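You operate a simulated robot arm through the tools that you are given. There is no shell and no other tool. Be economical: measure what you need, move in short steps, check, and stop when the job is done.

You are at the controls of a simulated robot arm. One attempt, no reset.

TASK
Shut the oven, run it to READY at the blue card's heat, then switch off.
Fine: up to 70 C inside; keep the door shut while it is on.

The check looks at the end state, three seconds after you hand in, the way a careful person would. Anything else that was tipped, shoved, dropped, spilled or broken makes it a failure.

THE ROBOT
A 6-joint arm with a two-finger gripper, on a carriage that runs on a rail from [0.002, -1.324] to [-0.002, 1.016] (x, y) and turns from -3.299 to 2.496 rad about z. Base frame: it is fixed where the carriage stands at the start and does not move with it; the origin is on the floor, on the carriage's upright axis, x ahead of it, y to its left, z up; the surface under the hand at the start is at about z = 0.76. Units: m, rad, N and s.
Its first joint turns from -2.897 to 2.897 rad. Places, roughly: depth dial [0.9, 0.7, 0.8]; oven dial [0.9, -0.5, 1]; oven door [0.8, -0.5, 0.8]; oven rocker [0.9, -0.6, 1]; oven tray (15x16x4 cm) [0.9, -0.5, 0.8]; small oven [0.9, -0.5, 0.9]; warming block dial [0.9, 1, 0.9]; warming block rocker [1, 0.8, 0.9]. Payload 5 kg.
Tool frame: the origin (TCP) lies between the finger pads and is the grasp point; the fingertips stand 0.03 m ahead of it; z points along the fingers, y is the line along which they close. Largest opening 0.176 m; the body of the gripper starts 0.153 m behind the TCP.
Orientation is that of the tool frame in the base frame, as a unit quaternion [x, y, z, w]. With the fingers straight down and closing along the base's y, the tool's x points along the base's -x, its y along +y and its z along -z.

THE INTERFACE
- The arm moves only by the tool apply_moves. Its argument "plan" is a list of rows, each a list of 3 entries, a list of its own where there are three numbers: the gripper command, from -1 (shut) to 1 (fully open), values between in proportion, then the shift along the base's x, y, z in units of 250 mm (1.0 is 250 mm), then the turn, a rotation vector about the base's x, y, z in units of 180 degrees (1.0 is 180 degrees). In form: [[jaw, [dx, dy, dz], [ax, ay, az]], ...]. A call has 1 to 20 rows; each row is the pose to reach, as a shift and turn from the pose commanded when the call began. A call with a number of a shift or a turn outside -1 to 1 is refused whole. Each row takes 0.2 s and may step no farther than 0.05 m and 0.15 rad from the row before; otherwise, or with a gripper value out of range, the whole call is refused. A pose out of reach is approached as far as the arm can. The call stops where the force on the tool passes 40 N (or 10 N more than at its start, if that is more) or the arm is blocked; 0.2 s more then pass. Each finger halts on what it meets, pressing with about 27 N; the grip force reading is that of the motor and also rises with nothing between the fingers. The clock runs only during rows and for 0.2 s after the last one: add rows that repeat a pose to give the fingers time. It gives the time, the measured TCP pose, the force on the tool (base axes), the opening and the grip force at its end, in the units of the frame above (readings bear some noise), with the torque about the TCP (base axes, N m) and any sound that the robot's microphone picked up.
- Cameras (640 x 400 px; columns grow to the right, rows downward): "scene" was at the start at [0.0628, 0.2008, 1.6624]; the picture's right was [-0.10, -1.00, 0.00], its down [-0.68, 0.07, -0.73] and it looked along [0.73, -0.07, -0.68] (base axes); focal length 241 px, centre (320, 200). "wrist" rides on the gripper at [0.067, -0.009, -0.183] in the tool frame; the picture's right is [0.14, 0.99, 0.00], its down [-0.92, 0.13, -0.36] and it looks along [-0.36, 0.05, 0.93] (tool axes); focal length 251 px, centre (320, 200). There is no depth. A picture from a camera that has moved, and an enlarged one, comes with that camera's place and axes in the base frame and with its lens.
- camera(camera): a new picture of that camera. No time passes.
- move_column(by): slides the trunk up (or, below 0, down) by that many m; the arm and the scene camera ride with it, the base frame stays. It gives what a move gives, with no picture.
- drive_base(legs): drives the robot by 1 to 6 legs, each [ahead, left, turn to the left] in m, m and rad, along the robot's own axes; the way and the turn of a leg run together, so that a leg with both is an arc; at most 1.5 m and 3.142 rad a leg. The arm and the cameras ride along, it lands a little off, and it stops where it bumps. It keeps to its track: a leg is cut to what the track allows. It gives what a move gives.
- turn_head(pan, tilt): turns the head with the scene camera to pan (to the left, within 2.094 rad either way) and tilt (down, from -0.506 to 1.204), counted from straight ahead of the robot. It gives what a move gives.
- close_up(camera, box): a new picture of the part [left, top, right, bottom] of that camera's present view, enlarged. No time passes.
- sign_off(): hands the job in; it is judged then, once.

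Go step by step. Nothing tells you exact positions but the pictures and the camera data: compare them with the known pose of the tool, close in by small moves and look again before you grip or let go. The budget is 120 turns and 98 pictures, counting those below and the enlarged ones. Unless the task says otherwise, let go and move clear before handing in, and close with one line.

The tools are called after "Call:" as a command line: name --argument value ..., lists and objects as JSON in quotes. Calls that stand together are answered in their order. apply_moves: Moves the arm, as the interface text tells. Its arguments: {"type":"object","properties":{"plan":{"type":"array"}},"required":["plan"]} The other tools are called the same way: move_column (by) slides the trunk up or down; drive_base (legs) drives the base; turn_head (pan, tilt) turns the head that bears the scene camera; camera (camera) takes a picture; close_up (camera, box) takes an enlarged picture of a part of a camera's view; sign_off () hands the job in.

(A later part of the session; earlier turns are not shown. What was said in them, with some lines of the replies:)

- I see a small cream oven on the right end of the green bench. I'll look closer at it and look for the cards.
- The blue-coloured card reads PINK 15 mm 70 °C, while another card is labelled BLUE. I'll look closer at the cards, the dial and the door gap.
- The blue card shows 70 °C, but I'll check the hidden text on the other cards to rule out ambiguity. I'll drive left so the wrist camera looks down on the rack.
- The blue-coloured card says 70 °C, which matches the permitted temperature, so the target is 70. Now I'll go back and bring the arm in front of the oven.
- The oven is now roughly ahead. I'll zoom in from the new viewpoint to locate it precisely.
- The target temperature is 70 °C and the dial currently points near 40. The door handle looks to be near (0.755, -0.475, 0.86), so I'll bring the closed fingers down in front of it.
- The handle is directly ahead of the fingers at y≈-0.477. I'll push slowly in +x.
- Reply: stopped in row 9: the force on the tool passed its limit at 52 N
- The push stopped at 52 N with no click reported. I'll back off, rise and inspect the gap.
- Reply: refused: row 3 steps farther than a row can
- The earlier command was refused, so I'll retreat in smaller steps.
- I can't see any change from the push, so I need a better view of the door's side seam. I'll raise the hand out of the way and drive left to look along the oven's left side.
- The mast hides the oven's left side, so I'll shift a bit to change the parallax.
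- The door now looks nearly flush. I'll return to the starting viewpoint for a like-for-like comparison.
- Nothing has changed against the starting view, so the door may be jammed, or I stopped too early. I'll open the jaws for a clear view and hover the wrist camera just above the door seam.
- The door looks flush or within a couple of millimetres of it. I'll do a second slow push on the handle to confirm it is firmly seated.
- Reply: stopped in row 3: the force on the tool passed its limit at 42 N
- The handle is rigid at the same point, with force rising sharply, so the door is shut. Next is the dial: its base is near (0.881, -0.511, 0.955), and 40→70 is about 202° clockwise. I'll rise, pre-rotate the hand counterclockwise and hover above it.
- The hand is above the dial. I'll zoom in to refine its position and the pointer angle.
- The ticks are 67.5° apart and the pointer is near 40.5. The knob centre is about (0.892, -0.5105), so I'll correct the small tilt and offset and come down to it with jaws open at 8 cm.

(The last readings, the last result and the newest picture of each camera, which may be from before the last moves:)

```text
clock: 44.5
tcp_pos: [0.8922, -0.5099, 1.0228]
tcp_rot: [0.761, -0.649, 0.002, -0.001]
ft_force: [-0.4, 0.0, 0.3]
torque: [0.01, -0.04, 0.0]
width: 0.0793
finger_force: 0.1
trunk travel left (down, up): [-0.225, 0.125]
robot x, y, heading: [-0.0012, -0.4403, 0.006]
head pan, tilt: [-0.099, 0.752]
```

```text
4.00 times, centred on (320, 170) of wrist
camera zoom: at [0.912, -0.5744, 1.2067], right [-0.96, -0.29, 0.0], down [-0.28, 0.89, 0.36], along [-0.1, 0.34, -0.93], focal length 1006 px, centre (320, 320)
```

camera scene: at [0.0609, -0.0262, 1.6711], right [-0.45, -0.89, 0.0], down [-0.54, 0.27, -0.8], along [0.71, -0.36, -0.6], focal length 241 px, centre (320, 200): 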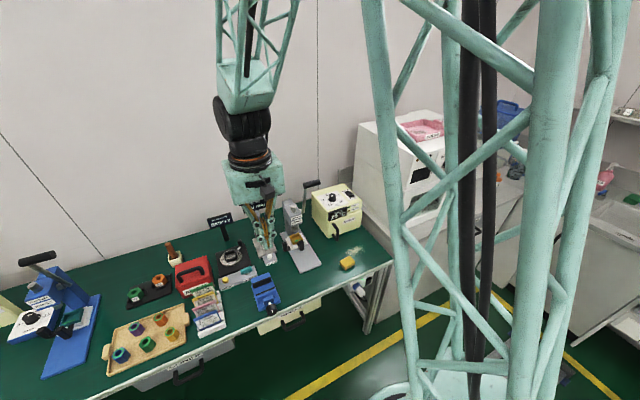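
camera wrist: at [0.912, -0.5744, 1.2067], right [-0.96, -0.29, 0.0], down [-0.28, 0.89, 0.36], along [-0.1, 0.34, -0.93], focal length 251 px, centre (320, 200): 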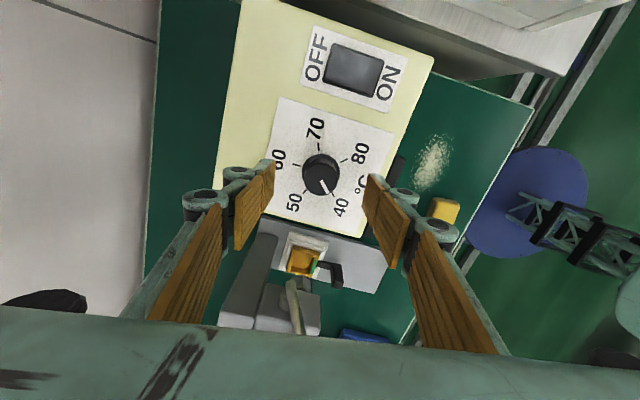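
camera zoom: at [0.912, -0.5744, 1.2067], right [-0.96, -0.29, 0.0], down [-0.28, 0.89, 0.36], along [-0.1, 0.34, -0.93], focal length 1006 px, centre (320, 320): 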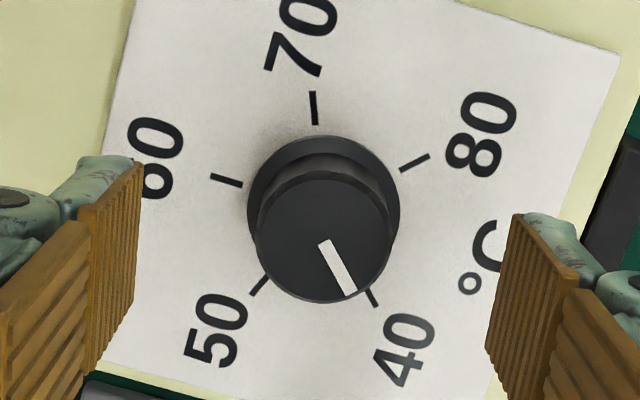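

The hand is aligned within about 2 mm. I'll go down, grip, and make the first half of the clockwise turn.

Call:
apply_moves --plan '[[-0.1, [0, 0, -0.06], [0, 0, 0]], [-0.1, [0, 0, -0.11], [0, 0, 0]], [-1, [0, 0, -0.11], [0, 0, 0]], [-1, [0, 0, -0.11], [0, 0, 0]], [-1, [0, 0, -0.11], [0, 0, 0]], [-1, [0, 0, -0.11], [0, 0, 0]]]'

Call:
apply_moves --plan '[[-1, [0, 0, 0], [0, 0, -0.046]], [-1, [0, 0, 0], [0, 0, -0.092]], [-1, [0, 0, 0], [0, 0, -0.138]], [-1, [0, 0, 0], [0, 0, -0.184]]]'

Call:
camera --camera "wrist"

```text
clock: 45.9
tcp_pos: [0.8918, -0.5104, 0.9956]
tcp_rot: [0.762, -0.648, 0.002, -0.001]
ft_force: [-3.4, -0.4, 8.0]
torque: [0.04, 0.14, 0.01]
width: 0.0317
finger_force: 45.2
trunk travel left (down, up): [-0.225, 0.125]
robot x, y, heading: [0.0022, -0.4386, 0.003]
head pan, tilt: [-0.099, 0.752]
```

```text
clock: 46.9
tcp_pos: [0.8903, -0.5106, 0.9957]
tcp_rot: [-0.544, 0.839, -0.001, 0.0]
ft_force: [-20.1, 0.0, 9.5]
torque: [0.41, 0.52, 0.03]
width: 0.032
finger_force: 45.1
trunk travel left (down, up): [-0.225, 0.125]
robot x, y, heading: [-0.0011, -0.436, 0.007]
head pan, tilt: [-0.099, 0.752]
```

```text
58 pictures are left
camera wrist: at [0.872, -0.575, 1.1793], right [-0.96, 0.28, 0.0], down [0.26, 0.9, 0.36], along [0.1, 0.35, -0.93], focal length 251 px, centre (320, 200)
```

wrist: 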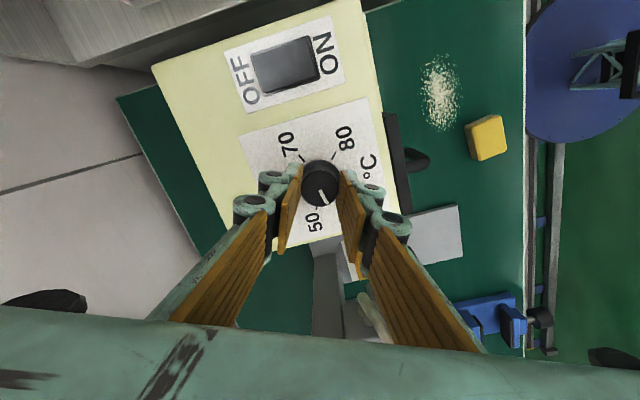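

The knob turns with the grip, but a 20 N side load has built up. I'll shift 2 mm in -x to relieve it and keep turning.

Call:
apply_moves --plan '[[-1, [-0.008, 0, 0], [0, 0, 0]], [-1, [-0.008, 0, 0], [0, 0, -0.046]], [-1, [-0.008, 0, 0], [0, 0, -0.092]], [-1, [-0.008, 0, 0], [0, 0, -0.138]], [-1, [-0.008, 0, 0], [0, 0, -0.184]]]'

```text
clock: 48.1
tcp_pos: [0.888, -0.5082, 0.9961]
tcp_rot: [-0.282, 0.96, -0.002, -0.001]
ft_force: [-11.6, 4.1, -0.5]
torque: [0.36, -0.15, 0.02]
width: 0.032
finger_force: 45.1
trunk travel left (down, up): [-0.225, 0.125]
robot x, y, heading: [0.0002, -0.4385, 0.0]
head pan, tilt: [-0.099, 0.752]
```

Call:
apply_moves --plan '[[-1, [-0.006, 0, 0], [0, 0, -0.046]], [-1, [-0.006, 0, 0], [0, 0, -0.092]], [-1, [-0.006, 0, 0], [0, 0, -0.138]], [-1, [-0.006, 0, 0], [0, 0, -0.184]], [-1, [-0.006, 0, 0], [0, 0, -0.23]], [-1, [-0.006, 0, 0], [0, 0, -0.276]], [-1, [-0.006, 0, 0], [0, 0, -0.322]], [-1, [-0.006, 0, 0], [0, 0, -0.368]]]'

Call:
close_up --camera "wrist" --box '[270, 130, 370, 230]'

```text
clock: 49.9
tcp_pos: [0.8883, -0.5082, 0.9959]
tcp_rot: [0.286, 0.958, -0.001, -0.001]
ft_force: [12.3, 27.7, -5.9]
torque: [0.99, 0.0, 0.09]
width: 0.0316
finger_force: 45.1
trunk travel left (down, up): [-0.225, 0.125]
robot x, y, heading: [0.0005, -0.4394, 0.007]
head pan, tilt: [-0.099, 0.752]
```

```text
4.00 times, centred on (320, 180) of wrist
camera zoom: at [0.8294, -0.4786, 1.1793], right [0.43, 0.9, 0.0], down [0.84, -0.4, 0.36], along [0.32, -0.16, -0.93], focal length 1006 px, centre (320, 280)
```

zoom: 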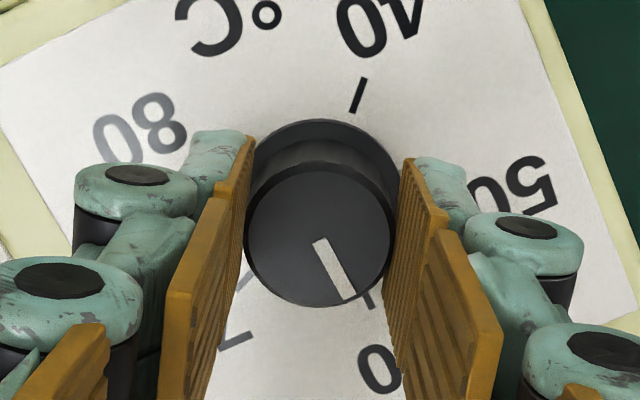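

The pointer is now near 60. I'll relieve the sideways load and continue towards 70, stopping a little short.

Call:
apply_moves --plan '[[-1, [0.004, 0.008, 0], [0, 0, 0]], [-1, [0.004, 0.01, 0], [0, 0, -0.046]], [-1, [0.004, 0.01, 0], [0, 0, -0.092]], [-1, [0.004, 0.01, 0], [0, 0, -0.138]], [-1, [0.004, 0.01, 0], [0, 0, -0.184]], [-1, [0.004, 0.01, 0], [0, 0, -0.23]], [-1, [0.004, 0.01, 0], [0, 0, -0.276]], [-1, [0.004, 0.01, 0], [0, 0, -0.322]], [-1, [0.004, 0.01, 0], [0, 0, -0.345]]]'

Call:
close_up --camera "wrist" --box '[270, 130, 370, 230]'

```text
clock: 51.9
tcp_pos: [0.8917, -0.5067, 0.9957]
tcp_rot: [0.74, 0.673, 0.0, -0.001]
ft_force: [24.7, 21.5, 0.6]
torque: [0.5, -0.66, 0.04]
width: 0.032
finger_force: 45.3
trunk travel left (down, up): [-0.225, 0.125]
robot x, y, heading: [-0.0016, -0.4383, 0.003]
head pan, tilt: [-0.099, 0.752]
```

```text
4.00 times, centred on (320, 180) of wrist
camera zoom: at [0.8889, -0.4402, 1.1793], right [1.0, 0.04, 0.0], down [0.04, -0.93, 0.36], along [0.01, -0.36, -0.93], focal length 1006 px, centre (320, 280)
```

zoom: 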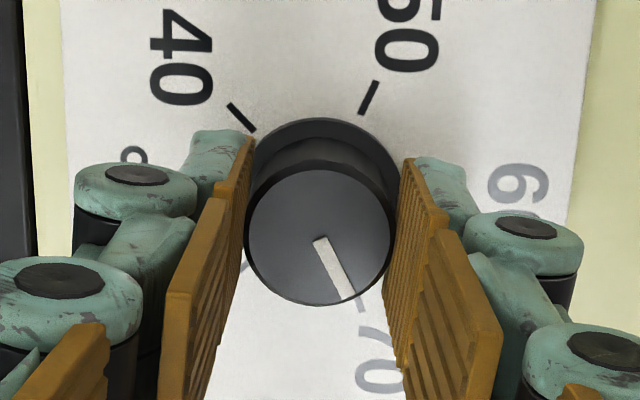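

The pointer is close to the 70 tick. I'll release, rise straight up and check it from above.

Call:
apply_moves --plan '[[-0.1, [0, 0, 0], [0, 0, 0]], [-0.1, [0, 0, 0], [0, 0, 0]], [-0.1, [0, 0, 0.0], [0, 0, 0]], [-0.1, [0, 0, 0.15], [0, 0, 0]], [-0.1, [0, 0, 0.3], [0, 0, 0]]]'

Call:
close_up --camera "wrist" --box '[280, 110, 360, 210]'

Call:
close_up --camera "scene" --box '[330, 160, 410, 240]'

```text
clock: 53.1
tcp_pos: [0.8878, -0.5077, 1.0704]
tcp_rot: [0.74, 0.673, 0.0, -0.002]
ft_force: [-0.4, -0.3, 1.1]
torque: [0.0, -0.09, 0.01]
width: 0.079
finger_force: 0.1
trunk travel left (down, up): [-0.225, 0.125]
robot x, y, heading: [0.0001, -0.4395, -0.002]
head pan, tilt: [-0.099, 0.752]
```

```text
4.00 times, centred on (320, 160) of wrist
camera zoom: at [0.8865, -0.4405, 1.2541], right [1.0, 0.04, 0.0], down [0.04, -0.93, 0.36], along [0.01, -0.36, -0.93], focal length 1006 px, centre (320, 360)
```

zoom: 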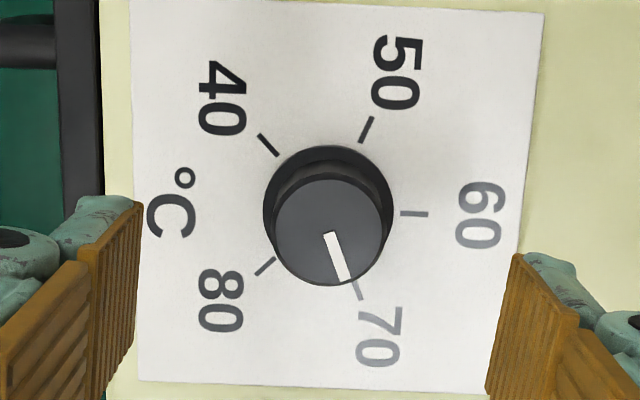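

```text
5.00 times, centred on (370, 200) of scene
camera zoom: at [0.0622, -0.2368, 1.6625], right [-0.1, -1.0, 0.0], down [-0.68, 0.07, -0.73], along [0.73, -0.07, -0.68], focal length 1203 px, centre (70, 200)
```

zoom: 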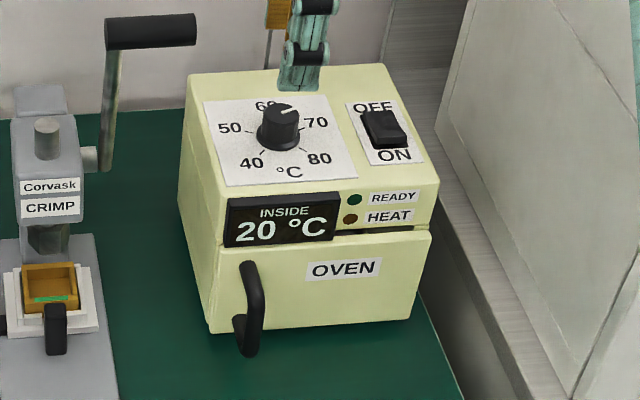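

The pointer is on the 70 tick. Next is the rocker: its ON end is near (0.877, -0.611), so I'll close the jaws and hover above it.

Call:
apply_moves --plan '[[-1, [0, -0.1, 0], [0, 0, 0]], [-1, [-0.02, -0.22, 0], [0, 0, 0]], [-1, [-0.044, -0.34, 0], [0, 0, 0]], [-1, [-0.044, -0.412, 0], [0, 0, 0]], [-1, [-0.044, -0.412, -0.08], [0, 0, 0]]]'

Call:
camera --camera "wrist"

Call:
close_up --camera "scene" --box '[330, 150, 410, 230]'

```text
clock: 54.3
tcp_pos: [0.877, -0.61, 1.0511]
tcp_rot: [0.739, 0.673, -0.001, -0.001]
ft_force: [-0.4, 0.1, 0.5]
torque: [0.04, -0.12, 0.02]
width: 0.0001
finger_force: 26.6
trunk travel left (down, up): [-0.225, 0.125]
robot x, y, heading: [0.0029, -0.4368, 0.005]
head pan, tilt: [-0.099, 0.752]
```

```text
53 pictures are left
camera wrist: at [0.8755, -0.5439, 1.2346], right [1.0, 0.05, 0.0], down [0.04, -0.93, 0.36], along [0.01, -0.36, -0.93], focal length 251 px, centre (320, 200)
```

wrist: 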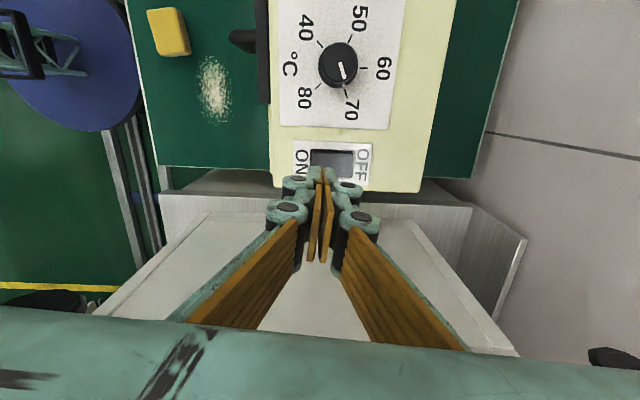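

```text
5.00 times, centred on (370, 190) of scene
camera zoom: at [0.0622, -0.2369, 1.6623], right [-0.1, -1.0, 0.0], down [-0.68, 0.07, -0.73], along [0.73, -0.07, -0.68], focal length 1203 px, centre (70, 250)
```

zoom: 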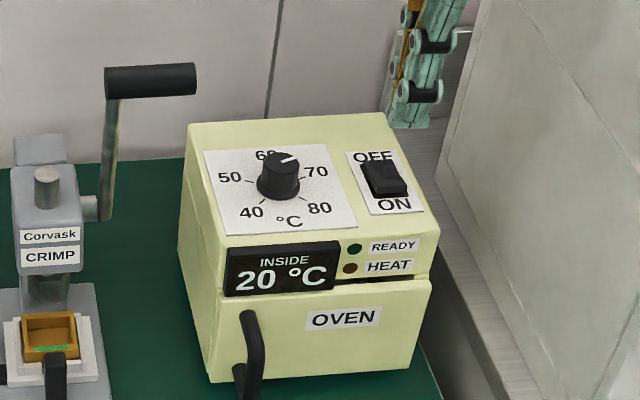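

The rocker's ON half is just ahead of the tip, so I'll shift +y 8 mm and press down gently.

Call:
apply_moves --plan '[[-1, [-0.012, 0.034, 0], [0, 0, 0]], [-1, [-0.012, 0.034, -0.06], [0, 0, 0]], [-1, [-0.012, 0.034, -0.12], [0, 0, 0]], [-1, [-0.012, 0.034, -0.15], [0, 0, 0]], [-1, [-0.012, 0.034, -0.17], [0, 0, 0]], [-1, [-0.012, 0.034, -0.19], [0, 0, 0]], [-1, [-0.012, 0.034, -0.21], [0, 0, 0]], [-1, [-0.012, 0.034, -0.23], [0, 0, 0]], [-1, [-0.012, 0.034, -0.25], [0, 0, 0]]]'

Call:
close_up --camera "scene" --box '[330, 150, 410, 230]'

```text
clock: 56.3
tcp_pos: [0.8758, -0.6027, 0.9886]
tcp_rot: [0.74, 0.673, 0.0, -0.002]
ft_force: [0.7, 0.0, -0.7]
torque: [-0.01, -0.01, 0.01]
width: 0.0002
finger_force: 26.9
trunk travel left (down, up): [-0.225, 0.125]
robot x, y, heading: [0.002, -0.438, -0.001]
head pan, tilt: [-0.099, 0.752]
```

```text
5.00 times, centred on (370, 190) of scene
camera zoom: at [0.0629, -0.2369, 1.6623], right [-0.1, -1.0, 0.0], down [-0.68, 0.07, -0.73], along [0.73, -0.07, -0.68], focal length 1203 px, centre (70, 250)
```

zoom: 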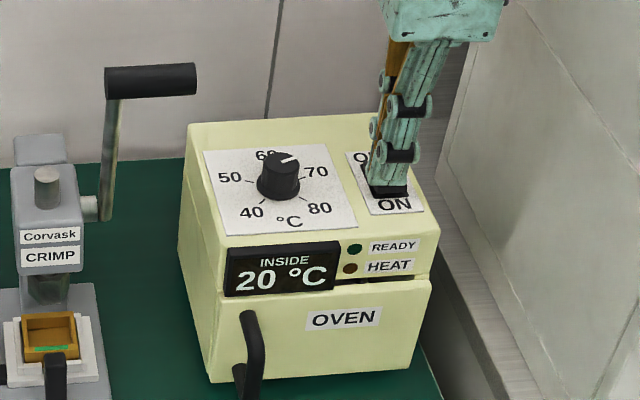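

No contact yet, so I'll continue down in small steps.

Call:
apply_moves --plan '[[-1, [0, 0, -0.012], [0, 0, 0]], [-1, [0, 0, -0.024], [0, 0, 0]], [-1, [0, 0, -0.036], [0, 0, 0]], [-1, [0, 0, -0.048], [0, 0, 0]], [-1, [0, 0, -0.06], [0, 0, 0]], [-1, [0, 0, -0.072], [0, 0, 0]]]'

Call:
close_up --camera "scene" --box '[350, 165, 400, 215]'

```text
clock: 57.4
tcp_pos: [0.8749, -0.603, 0.9817]
tcp_rot: [0.739, 0.673, 0.002, -0.001]
ft_force: [-12.3, 2.8, 20.2]
torque: [0.1, 0.12, 0.03]
width: 0.0
finger_force: 27.5
trunk travel left (down, up): [-0.225, 0.125]
robot x, y, heading: [0.0007, -0.4395, 0.001]
head pan, tilt: [-0.099, 0.752]
stopped in row 5: the force on the tool passed its limit at 45 N (the readings are from after the stop); the commanded pose is now the measured one
```

```text
8.00 times, centred on (375, 190) of scene
camera zoom: at [0.0607, -0.2364, 1.6624], right [-0.1, -1.0, 0.0], down [-0.68, 0.07, -0.73], along [0.73, -0.07, -0.68], focal length 1925 px, centre (-120, 280)
```

zoom: 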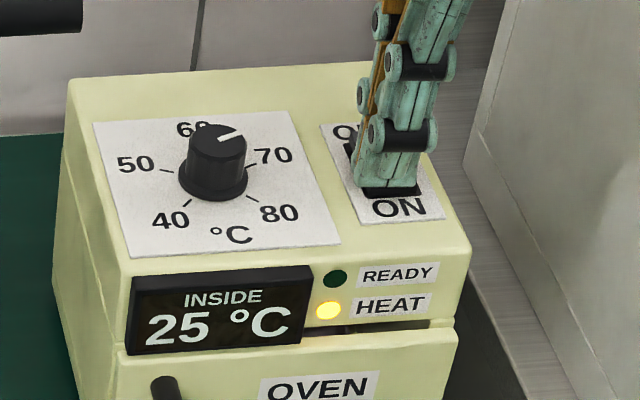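

It is on, and heating quickly (25 °C already). I'll move above the OFF end right away, then check.

Call:
apply_moves --plan '[[-1, [0, 0, 0.12], [0, 0, 0]], [-1, [0.14, 0, 0.12], [0, 0, 0]]]'

Call:
close_up --camera "scene" --box '[350, 165, 400, 215]'

Call:
camera --camera "wrist"

```text
clock: 58.0
tcp_pos: [0.907, -0.6036, 1.0101]
tcp_rot: [0.739, 0.673, 0.002, 0.001]
ft_force: [-2.0, 0.2, 2.9]
torque: [-0.01, -0.4, 0.0]
width: 0.0003
finger_force: 26.5
trunk travel left (down, up): [-0.225, 0.125]
robot x, y, heading: [-0.0012, -0.4406, 0.007]
head pan, tilt: [-0.099, 0.752]
```

```text
8.00 times, centred on (375, 190) of scene
camera zoom: at [0.0599, -0.2367, 1.6622], right [-0.1, -1.0, 0.0], down [-0.68, 0.07, -0.73], along [0.73, -0.07, -0.68], focal length 1925 px, centre (-120, 280)
```

zoom: 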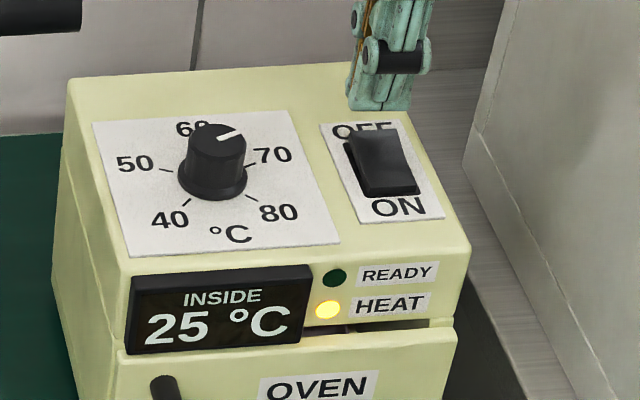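

```text
48 pictures are left
camera wrist: at [0.9048, -0.5372, 1.1938], right [1.0, 0.04, 0.0], down [0.04, -0.93, 0.36], along [0.02, -0.36, -0.93], focal length 251 px, centre (320, 200)
```

wrist: 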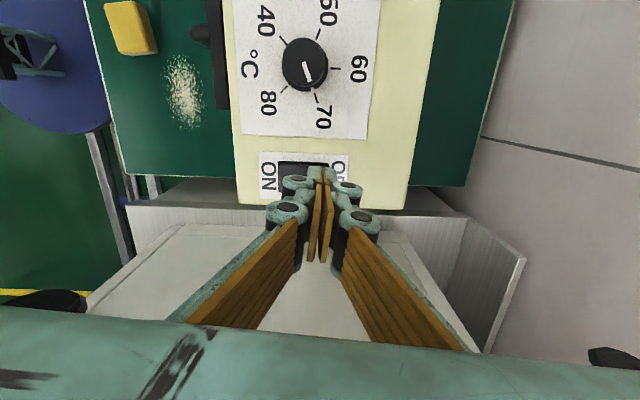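

The rocker is on and the tip is over the OFF end. I'll wait in short holds and watch the display.

Call:
apply_moves --plan '[[-1, [0, 0, 0], [0, 0, 0]], [-1, [0, 0, 0], [0, 0, 0]], [-1, [0, 0, 0], [0, 0, 0]], [-1, [0, 0, 0], [0, 0, 0]]]'

Call:
close_up --camera "scene" --box '[350, 165, 400, 215]'

```text
clock: 59.0
tcp_pos: [0.9093, -0.6032, 1.0079]
tcp_rot: [0.739, 0.674, 0.001, -0.001]
ft_force: [0.3, 0.0, -0.3]
torque: [-0.02, -0.03, 0.01]
width: 0.0
finger_force: 27.0
trunk travel left (down, up): [-0.225, 0.125]
robot x, y, heading: [0.0008, -0.44, 0.003]
head pan, tilt: [-0.099, 0.752]
```

```text
8.00 times, centred on (375, 190) of scene
camera zoom: at [0.0627, -0.2368, 1.6624], right [-0.1, -1.0, 0.0], down [-0.68, 0.07, -0.73], along [0.73, -0.07, -0.68], focal length 1925 px, centre (-120, 280)
```

zoom: 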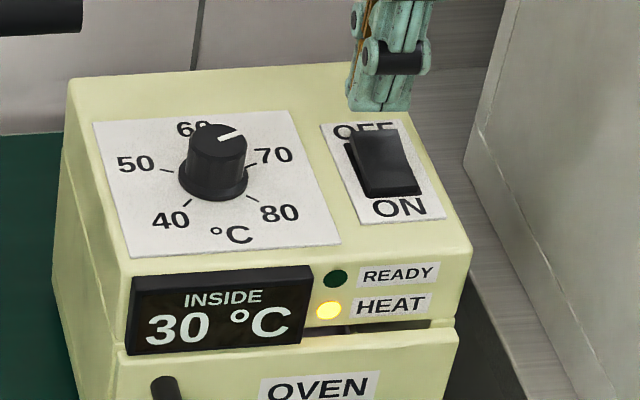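

The display steps by 5 °C, at roughly 4–5 °C/s. I'll hold for 4 s.

Call:
apply_moves --plan '[[-1, [0, 0, 0], [0, 0, 0]], [-1, [0, 0, 0], [0, 0, 0]], [-1, [0, 0, 0], [0, 0, 0]], [-1, [0, 0, 0], [0, 0, 0]], [-1, [0, 0, 0], [0, 0, 0]], [-1, [0, 0, 0], [0, 0, 0]], [-1, [0, 0, 0], [0, 0, 0]], [-1, [0, 0, 0], [0, 0, 0]], [-1, [0, 0, 0], [0, 0, 0]], [-1, [0, 0, 0], [0, 0, 0]], [-1, [0, 0, 0], [0, 0, 0]], [-1, [0, 0, 0], [0, 0, 0]], [-1, [0, 0, 0], [0, 0, 0]], [-1, [0, 0, 0], [0, 0, 0]], [-1, [0, 0, 0], [0, 0, 0]], [-1, [0, 0, 0], [0, 0, 0]], [-1, [0, 0, 0], [0, 0, 0]], [-1, [0, 0, 0], [0, 0, 0]], [-1, [0, 0, 0], [0, 0, 0]]]'

Call:
close_up --camera "scene" --box '[350, 165, 400, 215]'

```text
clock: 63.0
tcp_pos: [0.9087, -0.6034, 1.0079]
tcp_rot: [0.739, 0.674, 0.001, 0.0]
ft_force: [0.8, -0.5, -0.9]
torque: [-0.03, -0.03, 0.02]
width: 0.0
finger_force: 27.0
trunk travel left (down, up): [-0.225, 0.125]
robot x, y, heading: [-0.0029, -0.4393, -0.001]
head pan, tilt: [-0.099, 0.752]
```

```text
8.00 times, centred on (375, 190) of scene
camera zoom: at [0.0628, -0.2369, 1.6624], right [-0.1, -1.0, 0.0], down [-0.68, 0.07, -0.73], along [0.73, -0.07, -0.68], focal length 1925 px, centre (-120, 280)
```

zoom: 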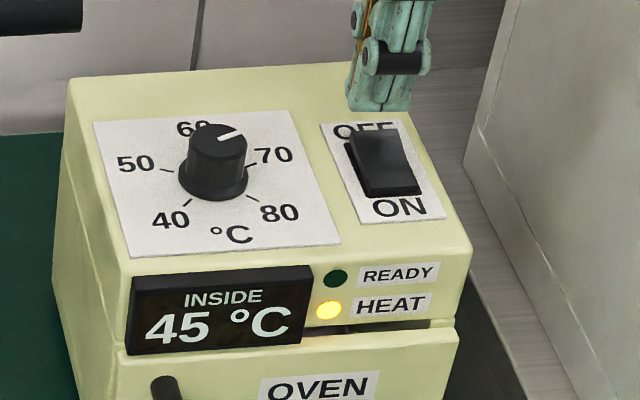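

It reads 45 °C, rising about 4 °C/s. I'll lower to just above the OFF end while waiting another 3.4 s.

Call:
apply_moves --plan '[[-1, [0, 0, -0.02], [0, 0, 0]], [-1, [0, 0, -0.044], [0, 0, 0]], [-1, [0, 0, -0.044], [0, 0, 0]], [-1, [0, 0, -0.044], [0, 0, 0]], [-1, [0, 0, -0.044], [0, 0, 0]], [-1, [0, 0, -0.044], [0, 0, 0]], [-1, [0, 0, -0.044], [0, 0, 0]], [-1, [0, 0, -0.044], [0, 0, 0]], [-1, [0, 0, -0.044], [0, 0, 0]], [-1, [0, 0, -0.044], [0, 0, 0]], [-1, [0, 0, -0.044], [0, 0, 0]], [-1, [0, 0, -0.044], [0, 0, 0]], [-1, [0, 0, -0.044], [0, 0, 0]], [-1, [0, 0, -0.044], [0, 0, 0]], [-1, [0, 0, -0.044], [0, 0, 0]], [-1, [0, 0, -0.044], [0, 0, 0]]]'

Call:
close_up --camera "scene" --box '[350, 165, 400, 215]'

```text
clock: 66.4
tcp_pos: [0.9106, -0.6037, 0.9961]
tcp_rot: [0.739, 0.674, 0.002, 0.0]
ft_force: [0.6, -0.1, -0.5]
torque: [-0.01, 0.02, 0.01]
width: 0.0001
finger_force: 27.5
trunk travel left (down, up): [-0.225, 0.125]
robot x, y, heading: [-0.0004, -0.436, 0.002]
head pan, tilt: [-0.099, 0.752]
```

```text
8.00 times, centred on (375, 190) of scene
camera zoom: at [0.0628, -0.2368, 1.6624], right [-0.1, -1.0, 0.0], down [-0.68, 0.07, -0.73], along [0.73, -0.07, -0.68], focal length 1925 px, centre (-120, 280)
```

zoom: 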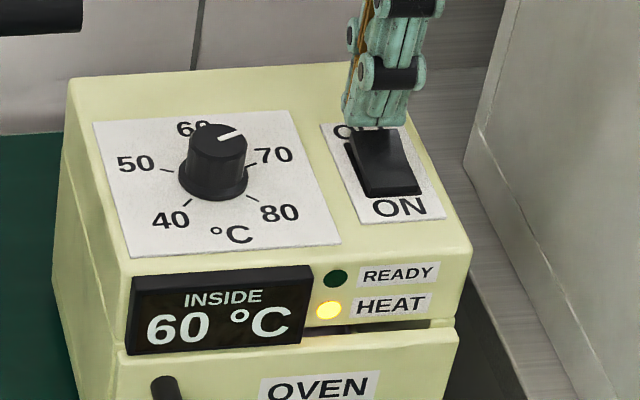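

It reads 60 °C. I'll wait about 1.4 s more and shift slightly towards the rocker.

Call:
apply_moves --plan '[[-1, [-0.024, 0, 0], [0, 0, 0]], [-1, [-0.024, 0, 0], [0, 0, 0]], [-1, [-0.024, 0, 0], [0, 0, 0]], [-1, [-0.024, 0, 0], [0, 0, 0]], [-1, [-0.024, 0, 0], [0, 0, 0]], [-1, [-0.024, 0, 0], [0, 0, 0]]]'

Call:
close_up --camera "scene" --box '[350, 165, 400, 215]'

```text
clock: 67.8
tcp_pos: [0.9043, -0.6025, 0.996]
tcp_rot: [0.739, 0.674, 0.002, 0.0]
ft_force: [0.2, 0.3, 0.3]
torque: [-0.02, 0.01, -0.03]
width: 0.0
finger_force: 27.2
trunk travel left (down, up): [-0.225, 0.125]
robot x, y, heading: [-0.0023, -0.438, 0.005]
head pan, tilt: [-0.099, 0.752]
```

```text
8.00 times, centred on (375, 190) of scene
camera zoom: at [0.0628, -0.2368, 1.6624], right [-0.1, -1.0, 0.0], down [-0.68, 0.07, -0.73], along [0.73, -0.07, -0.68], focal length 1925 px, centre (-120, 280)
```

zoom: 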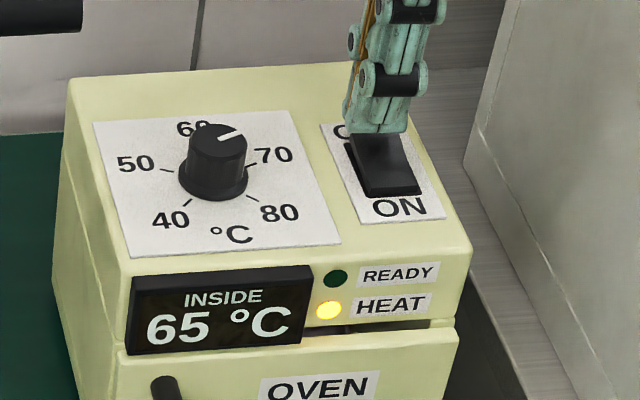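

It reads 65 °C and READY is not lit yet. I'll wait another 0.6 s.

Call:
apply_moves --plan '[[-1, [0, 0, 0], [0, 0, 0]], [-1, [0, 0, 0], [0, 0, 0]]]'

Call:
close_up --camera "scene" --box '[350, 165, 400, 215]'

```text
clock: 68.4
tcp_pos: [0.9056, -0.6035, 0.9984]
tcp_rot: [0.74, 0.673, 0.001, 0.001]
ft_force: [0.2, -0.1, 0.3]
torque: [-0.02, 0.03, 0.01]
width: 0.0
finger_force: 26.5
trunk travel left (down, up): [-0.225, 0.125]
robot x, y, heading: [0.001, -0.4349, 0.001]
head pan, tilt: [-0.099, 0.752]
```

```text
8.00 times, centred on (375, 190) of scene
camera zoom: at [0.0628, -0.2368, 1.6624], right [-0.1, -1.0, 0.0], down [-0.68, 0.07, -0.73], along [0.73, -0.07, -0.68], focal length 1925 px, centre (-120, 280)
```

zoom: 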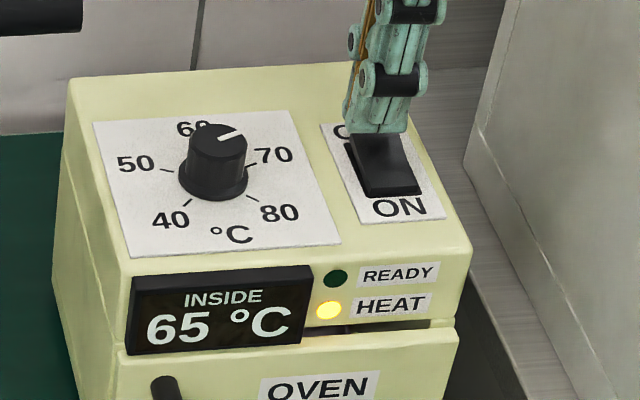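

Call:
apply_moves --plan '[[-1, [0, 0, 0], [0, 0, 0]], [-1, [0, 0, 0], [0, 0, 0]]]'

Call:
close_up --camera "scene" --box '[350, 165, 400, 215]'

```text
clock: 69.0
tcp_pos: [0.9043, -0.6024, 0.9961]
tcp_rot: [0.74, 0.673, 0.001, 0.0]
ft_force: [-0.7, -0.3, -0.4]
torque: [0.01, -0.01, 0.04]
width: 0.0
finger_force: 27.1
trunk travel left (down, up): [-0.225, 0.125]
robot x, y, heading: [-0.0016, -0.4352, 0.004]
head pan, tilt: [-0.099, 0.752]
```

```text
8.00 times, centred on (375, 190) of scene
camera zoom: at [0.0628, -0.2369, 1.6624], right [-0.1, -1.0, 0.0], down [-0.68, 0.07, -0.73], along [0.73, -0.07, -0.68], focal length 1925 px, centre (-120, 280)
```

zoom: 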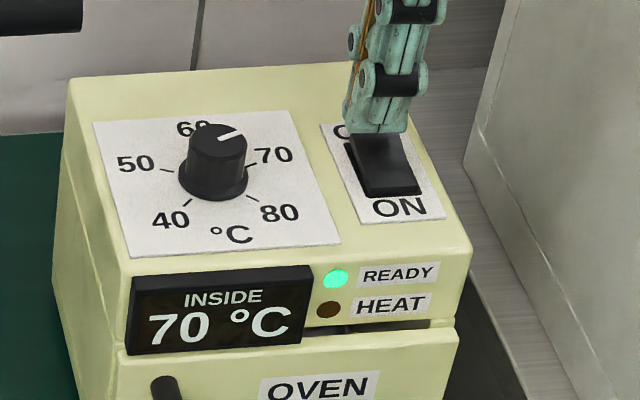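

READY is lit at 70 °C with the heater off. I'll press OFF now.

Call:
apply_moves --plan '[[-1, [0, 0, -0.02], [0, 0, 0]], [-1, [0, 0, -0.035], [0, 0, 0]], [-1, [0, 0, -0.05], [0, 0, 0]], [-1, [0, 0, -0.065], [0, 0, 0]], [-1, [0, 0, -0.08], [0, 0, 0]], [-1, [0, 0, -0.095], [0, 0, 0]]]'

Call:
close_up --camera "scene" --box '[350, 165, 400, 215]'

```text
clock: 70.3
tcp_pos: [0.9083, -0.6032, 0.982]
tcp_rot: [0.74, 0.673, 0.002, 0.002]
ft_force: [-1.7, 2.2, 15.9]
torque: [-0.17, 0.12, 0.0]
width: 0.0002
finger_force: 27.1
trunk travel left (down, up): [-0.225, 0.125]
robot x, y, heading: [-0.0006, -0.4353, 0.0]
head pan, tilt: [-0.099, 0.752]
stopped in row 6: the force on the tool passed its limit at 45 N (the readings are from after the stop); the commanded pose is now the measured one
```

```text
8.00 times, centred on (375, 190) of scene
camera zoom: at [0.0611, -0.2364, 1.6624], right [-0.1, -1.0, 0.0], down [-0.68, 0.07, -0.73], along [0.73, -0.07, -0.68], focal length 1925 px, centre (-120, 280)
```

zoom: 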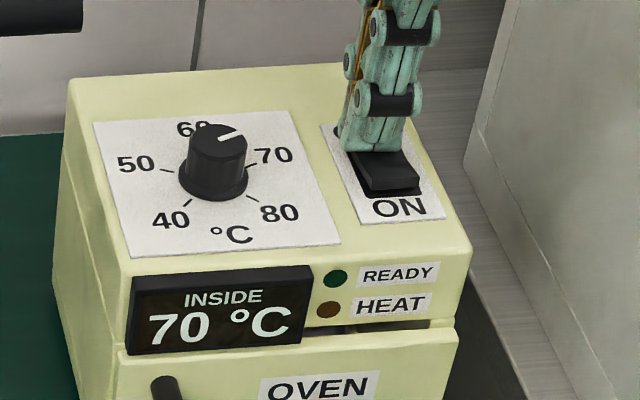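

The oven is off: both lamps are dark and the rocker has flipped. I'll raise the hand clear and do a final check.

Call:
apply_moves --plan '[[-1, [0, 0, 0.1], [0, 0, 0]], [-1, [0, 0, 0.25], [0, 0, 0]], [-1, [0, 0, 0.43], [0, 0, 0]], [-1, [0, 0, 0.6], [0, 0, 0]], [-1, [-0.15, 0, 0.7], [0, 0, 0]], [-1, [-0.33, 0, 0.75], [0, 0, 0]], [-1, [-0.5, 0, 0.8], [0, 0, 0]], [-1, [-0.68, 0, 0.8], [0, 0, 0]]]'

Call:
camera --camera "scene"

Call:
close_up --camera "scene" --box '[325, 160, 410, 245]'

```text
clock: 72.1
tcp_pos: [0.7366, -0.6045, 1.1792]
tcp_rot: [0.74, 0.673, 0.002, 0.001]
ft_force: [0.7, 0.1, -0.6]
torque: [0.04, 0.1, -0.04]
width: 0.0002
finger_force: 27.5
trunk travel left (down, up): [-0.225, 0.125]
robot x, y, heading: [-0.0013, -0.4372, 0.002]
head pan, tilt: [-0.099, 0.752]
```

```text
40 pictures are left
camera scene: at [0.0633, -0.2367, 1.6624], right [-0.1, -1.0, 0.0], down [-0.68, 0.07, -0.73], along [0.73, -0.07, -0.68], focal length 241 px, centre (320, 200)
```

scene: 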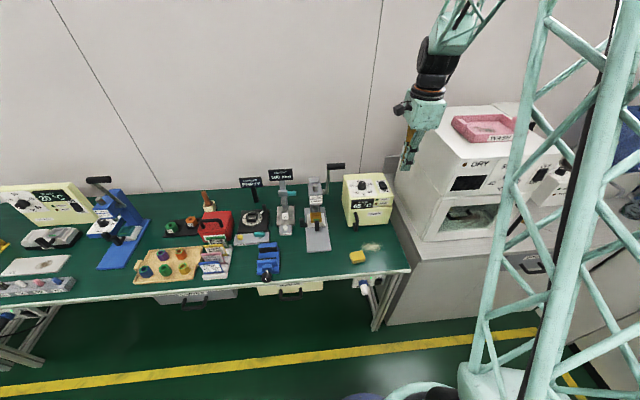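

```text
4.71 times, centred on (368, 202) of scene
camera zoom: at [0.0633, -0.2367, 1.6624], right [-0.1, -1.0, 0.0], down [-0.68, 0.07, -0.73], along [0.73, -0.07, -0.68], focal length 1132 px, centre (96, 188)
```

zoom: 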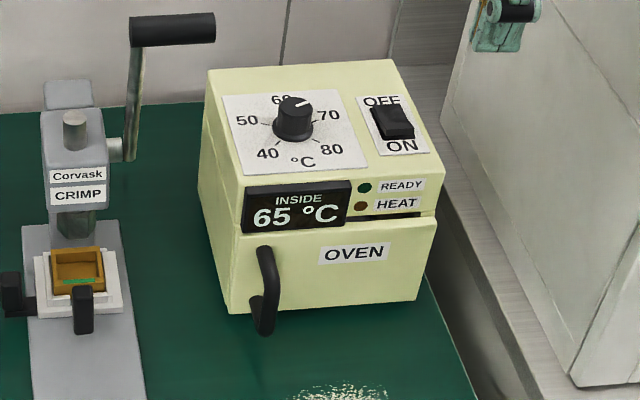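

The oven is off and cooling, the door is shut, and nothing else looks disturbed, so I'm handing in.

Call:
sign_off

```text
The job is handed in.
```

The oven door is shut; it ran to READY at 70 °C, the figure on the blue-coloured card (not the green card for the BLUE batch, 50 °C), then I switched it off and moved the arm clear.
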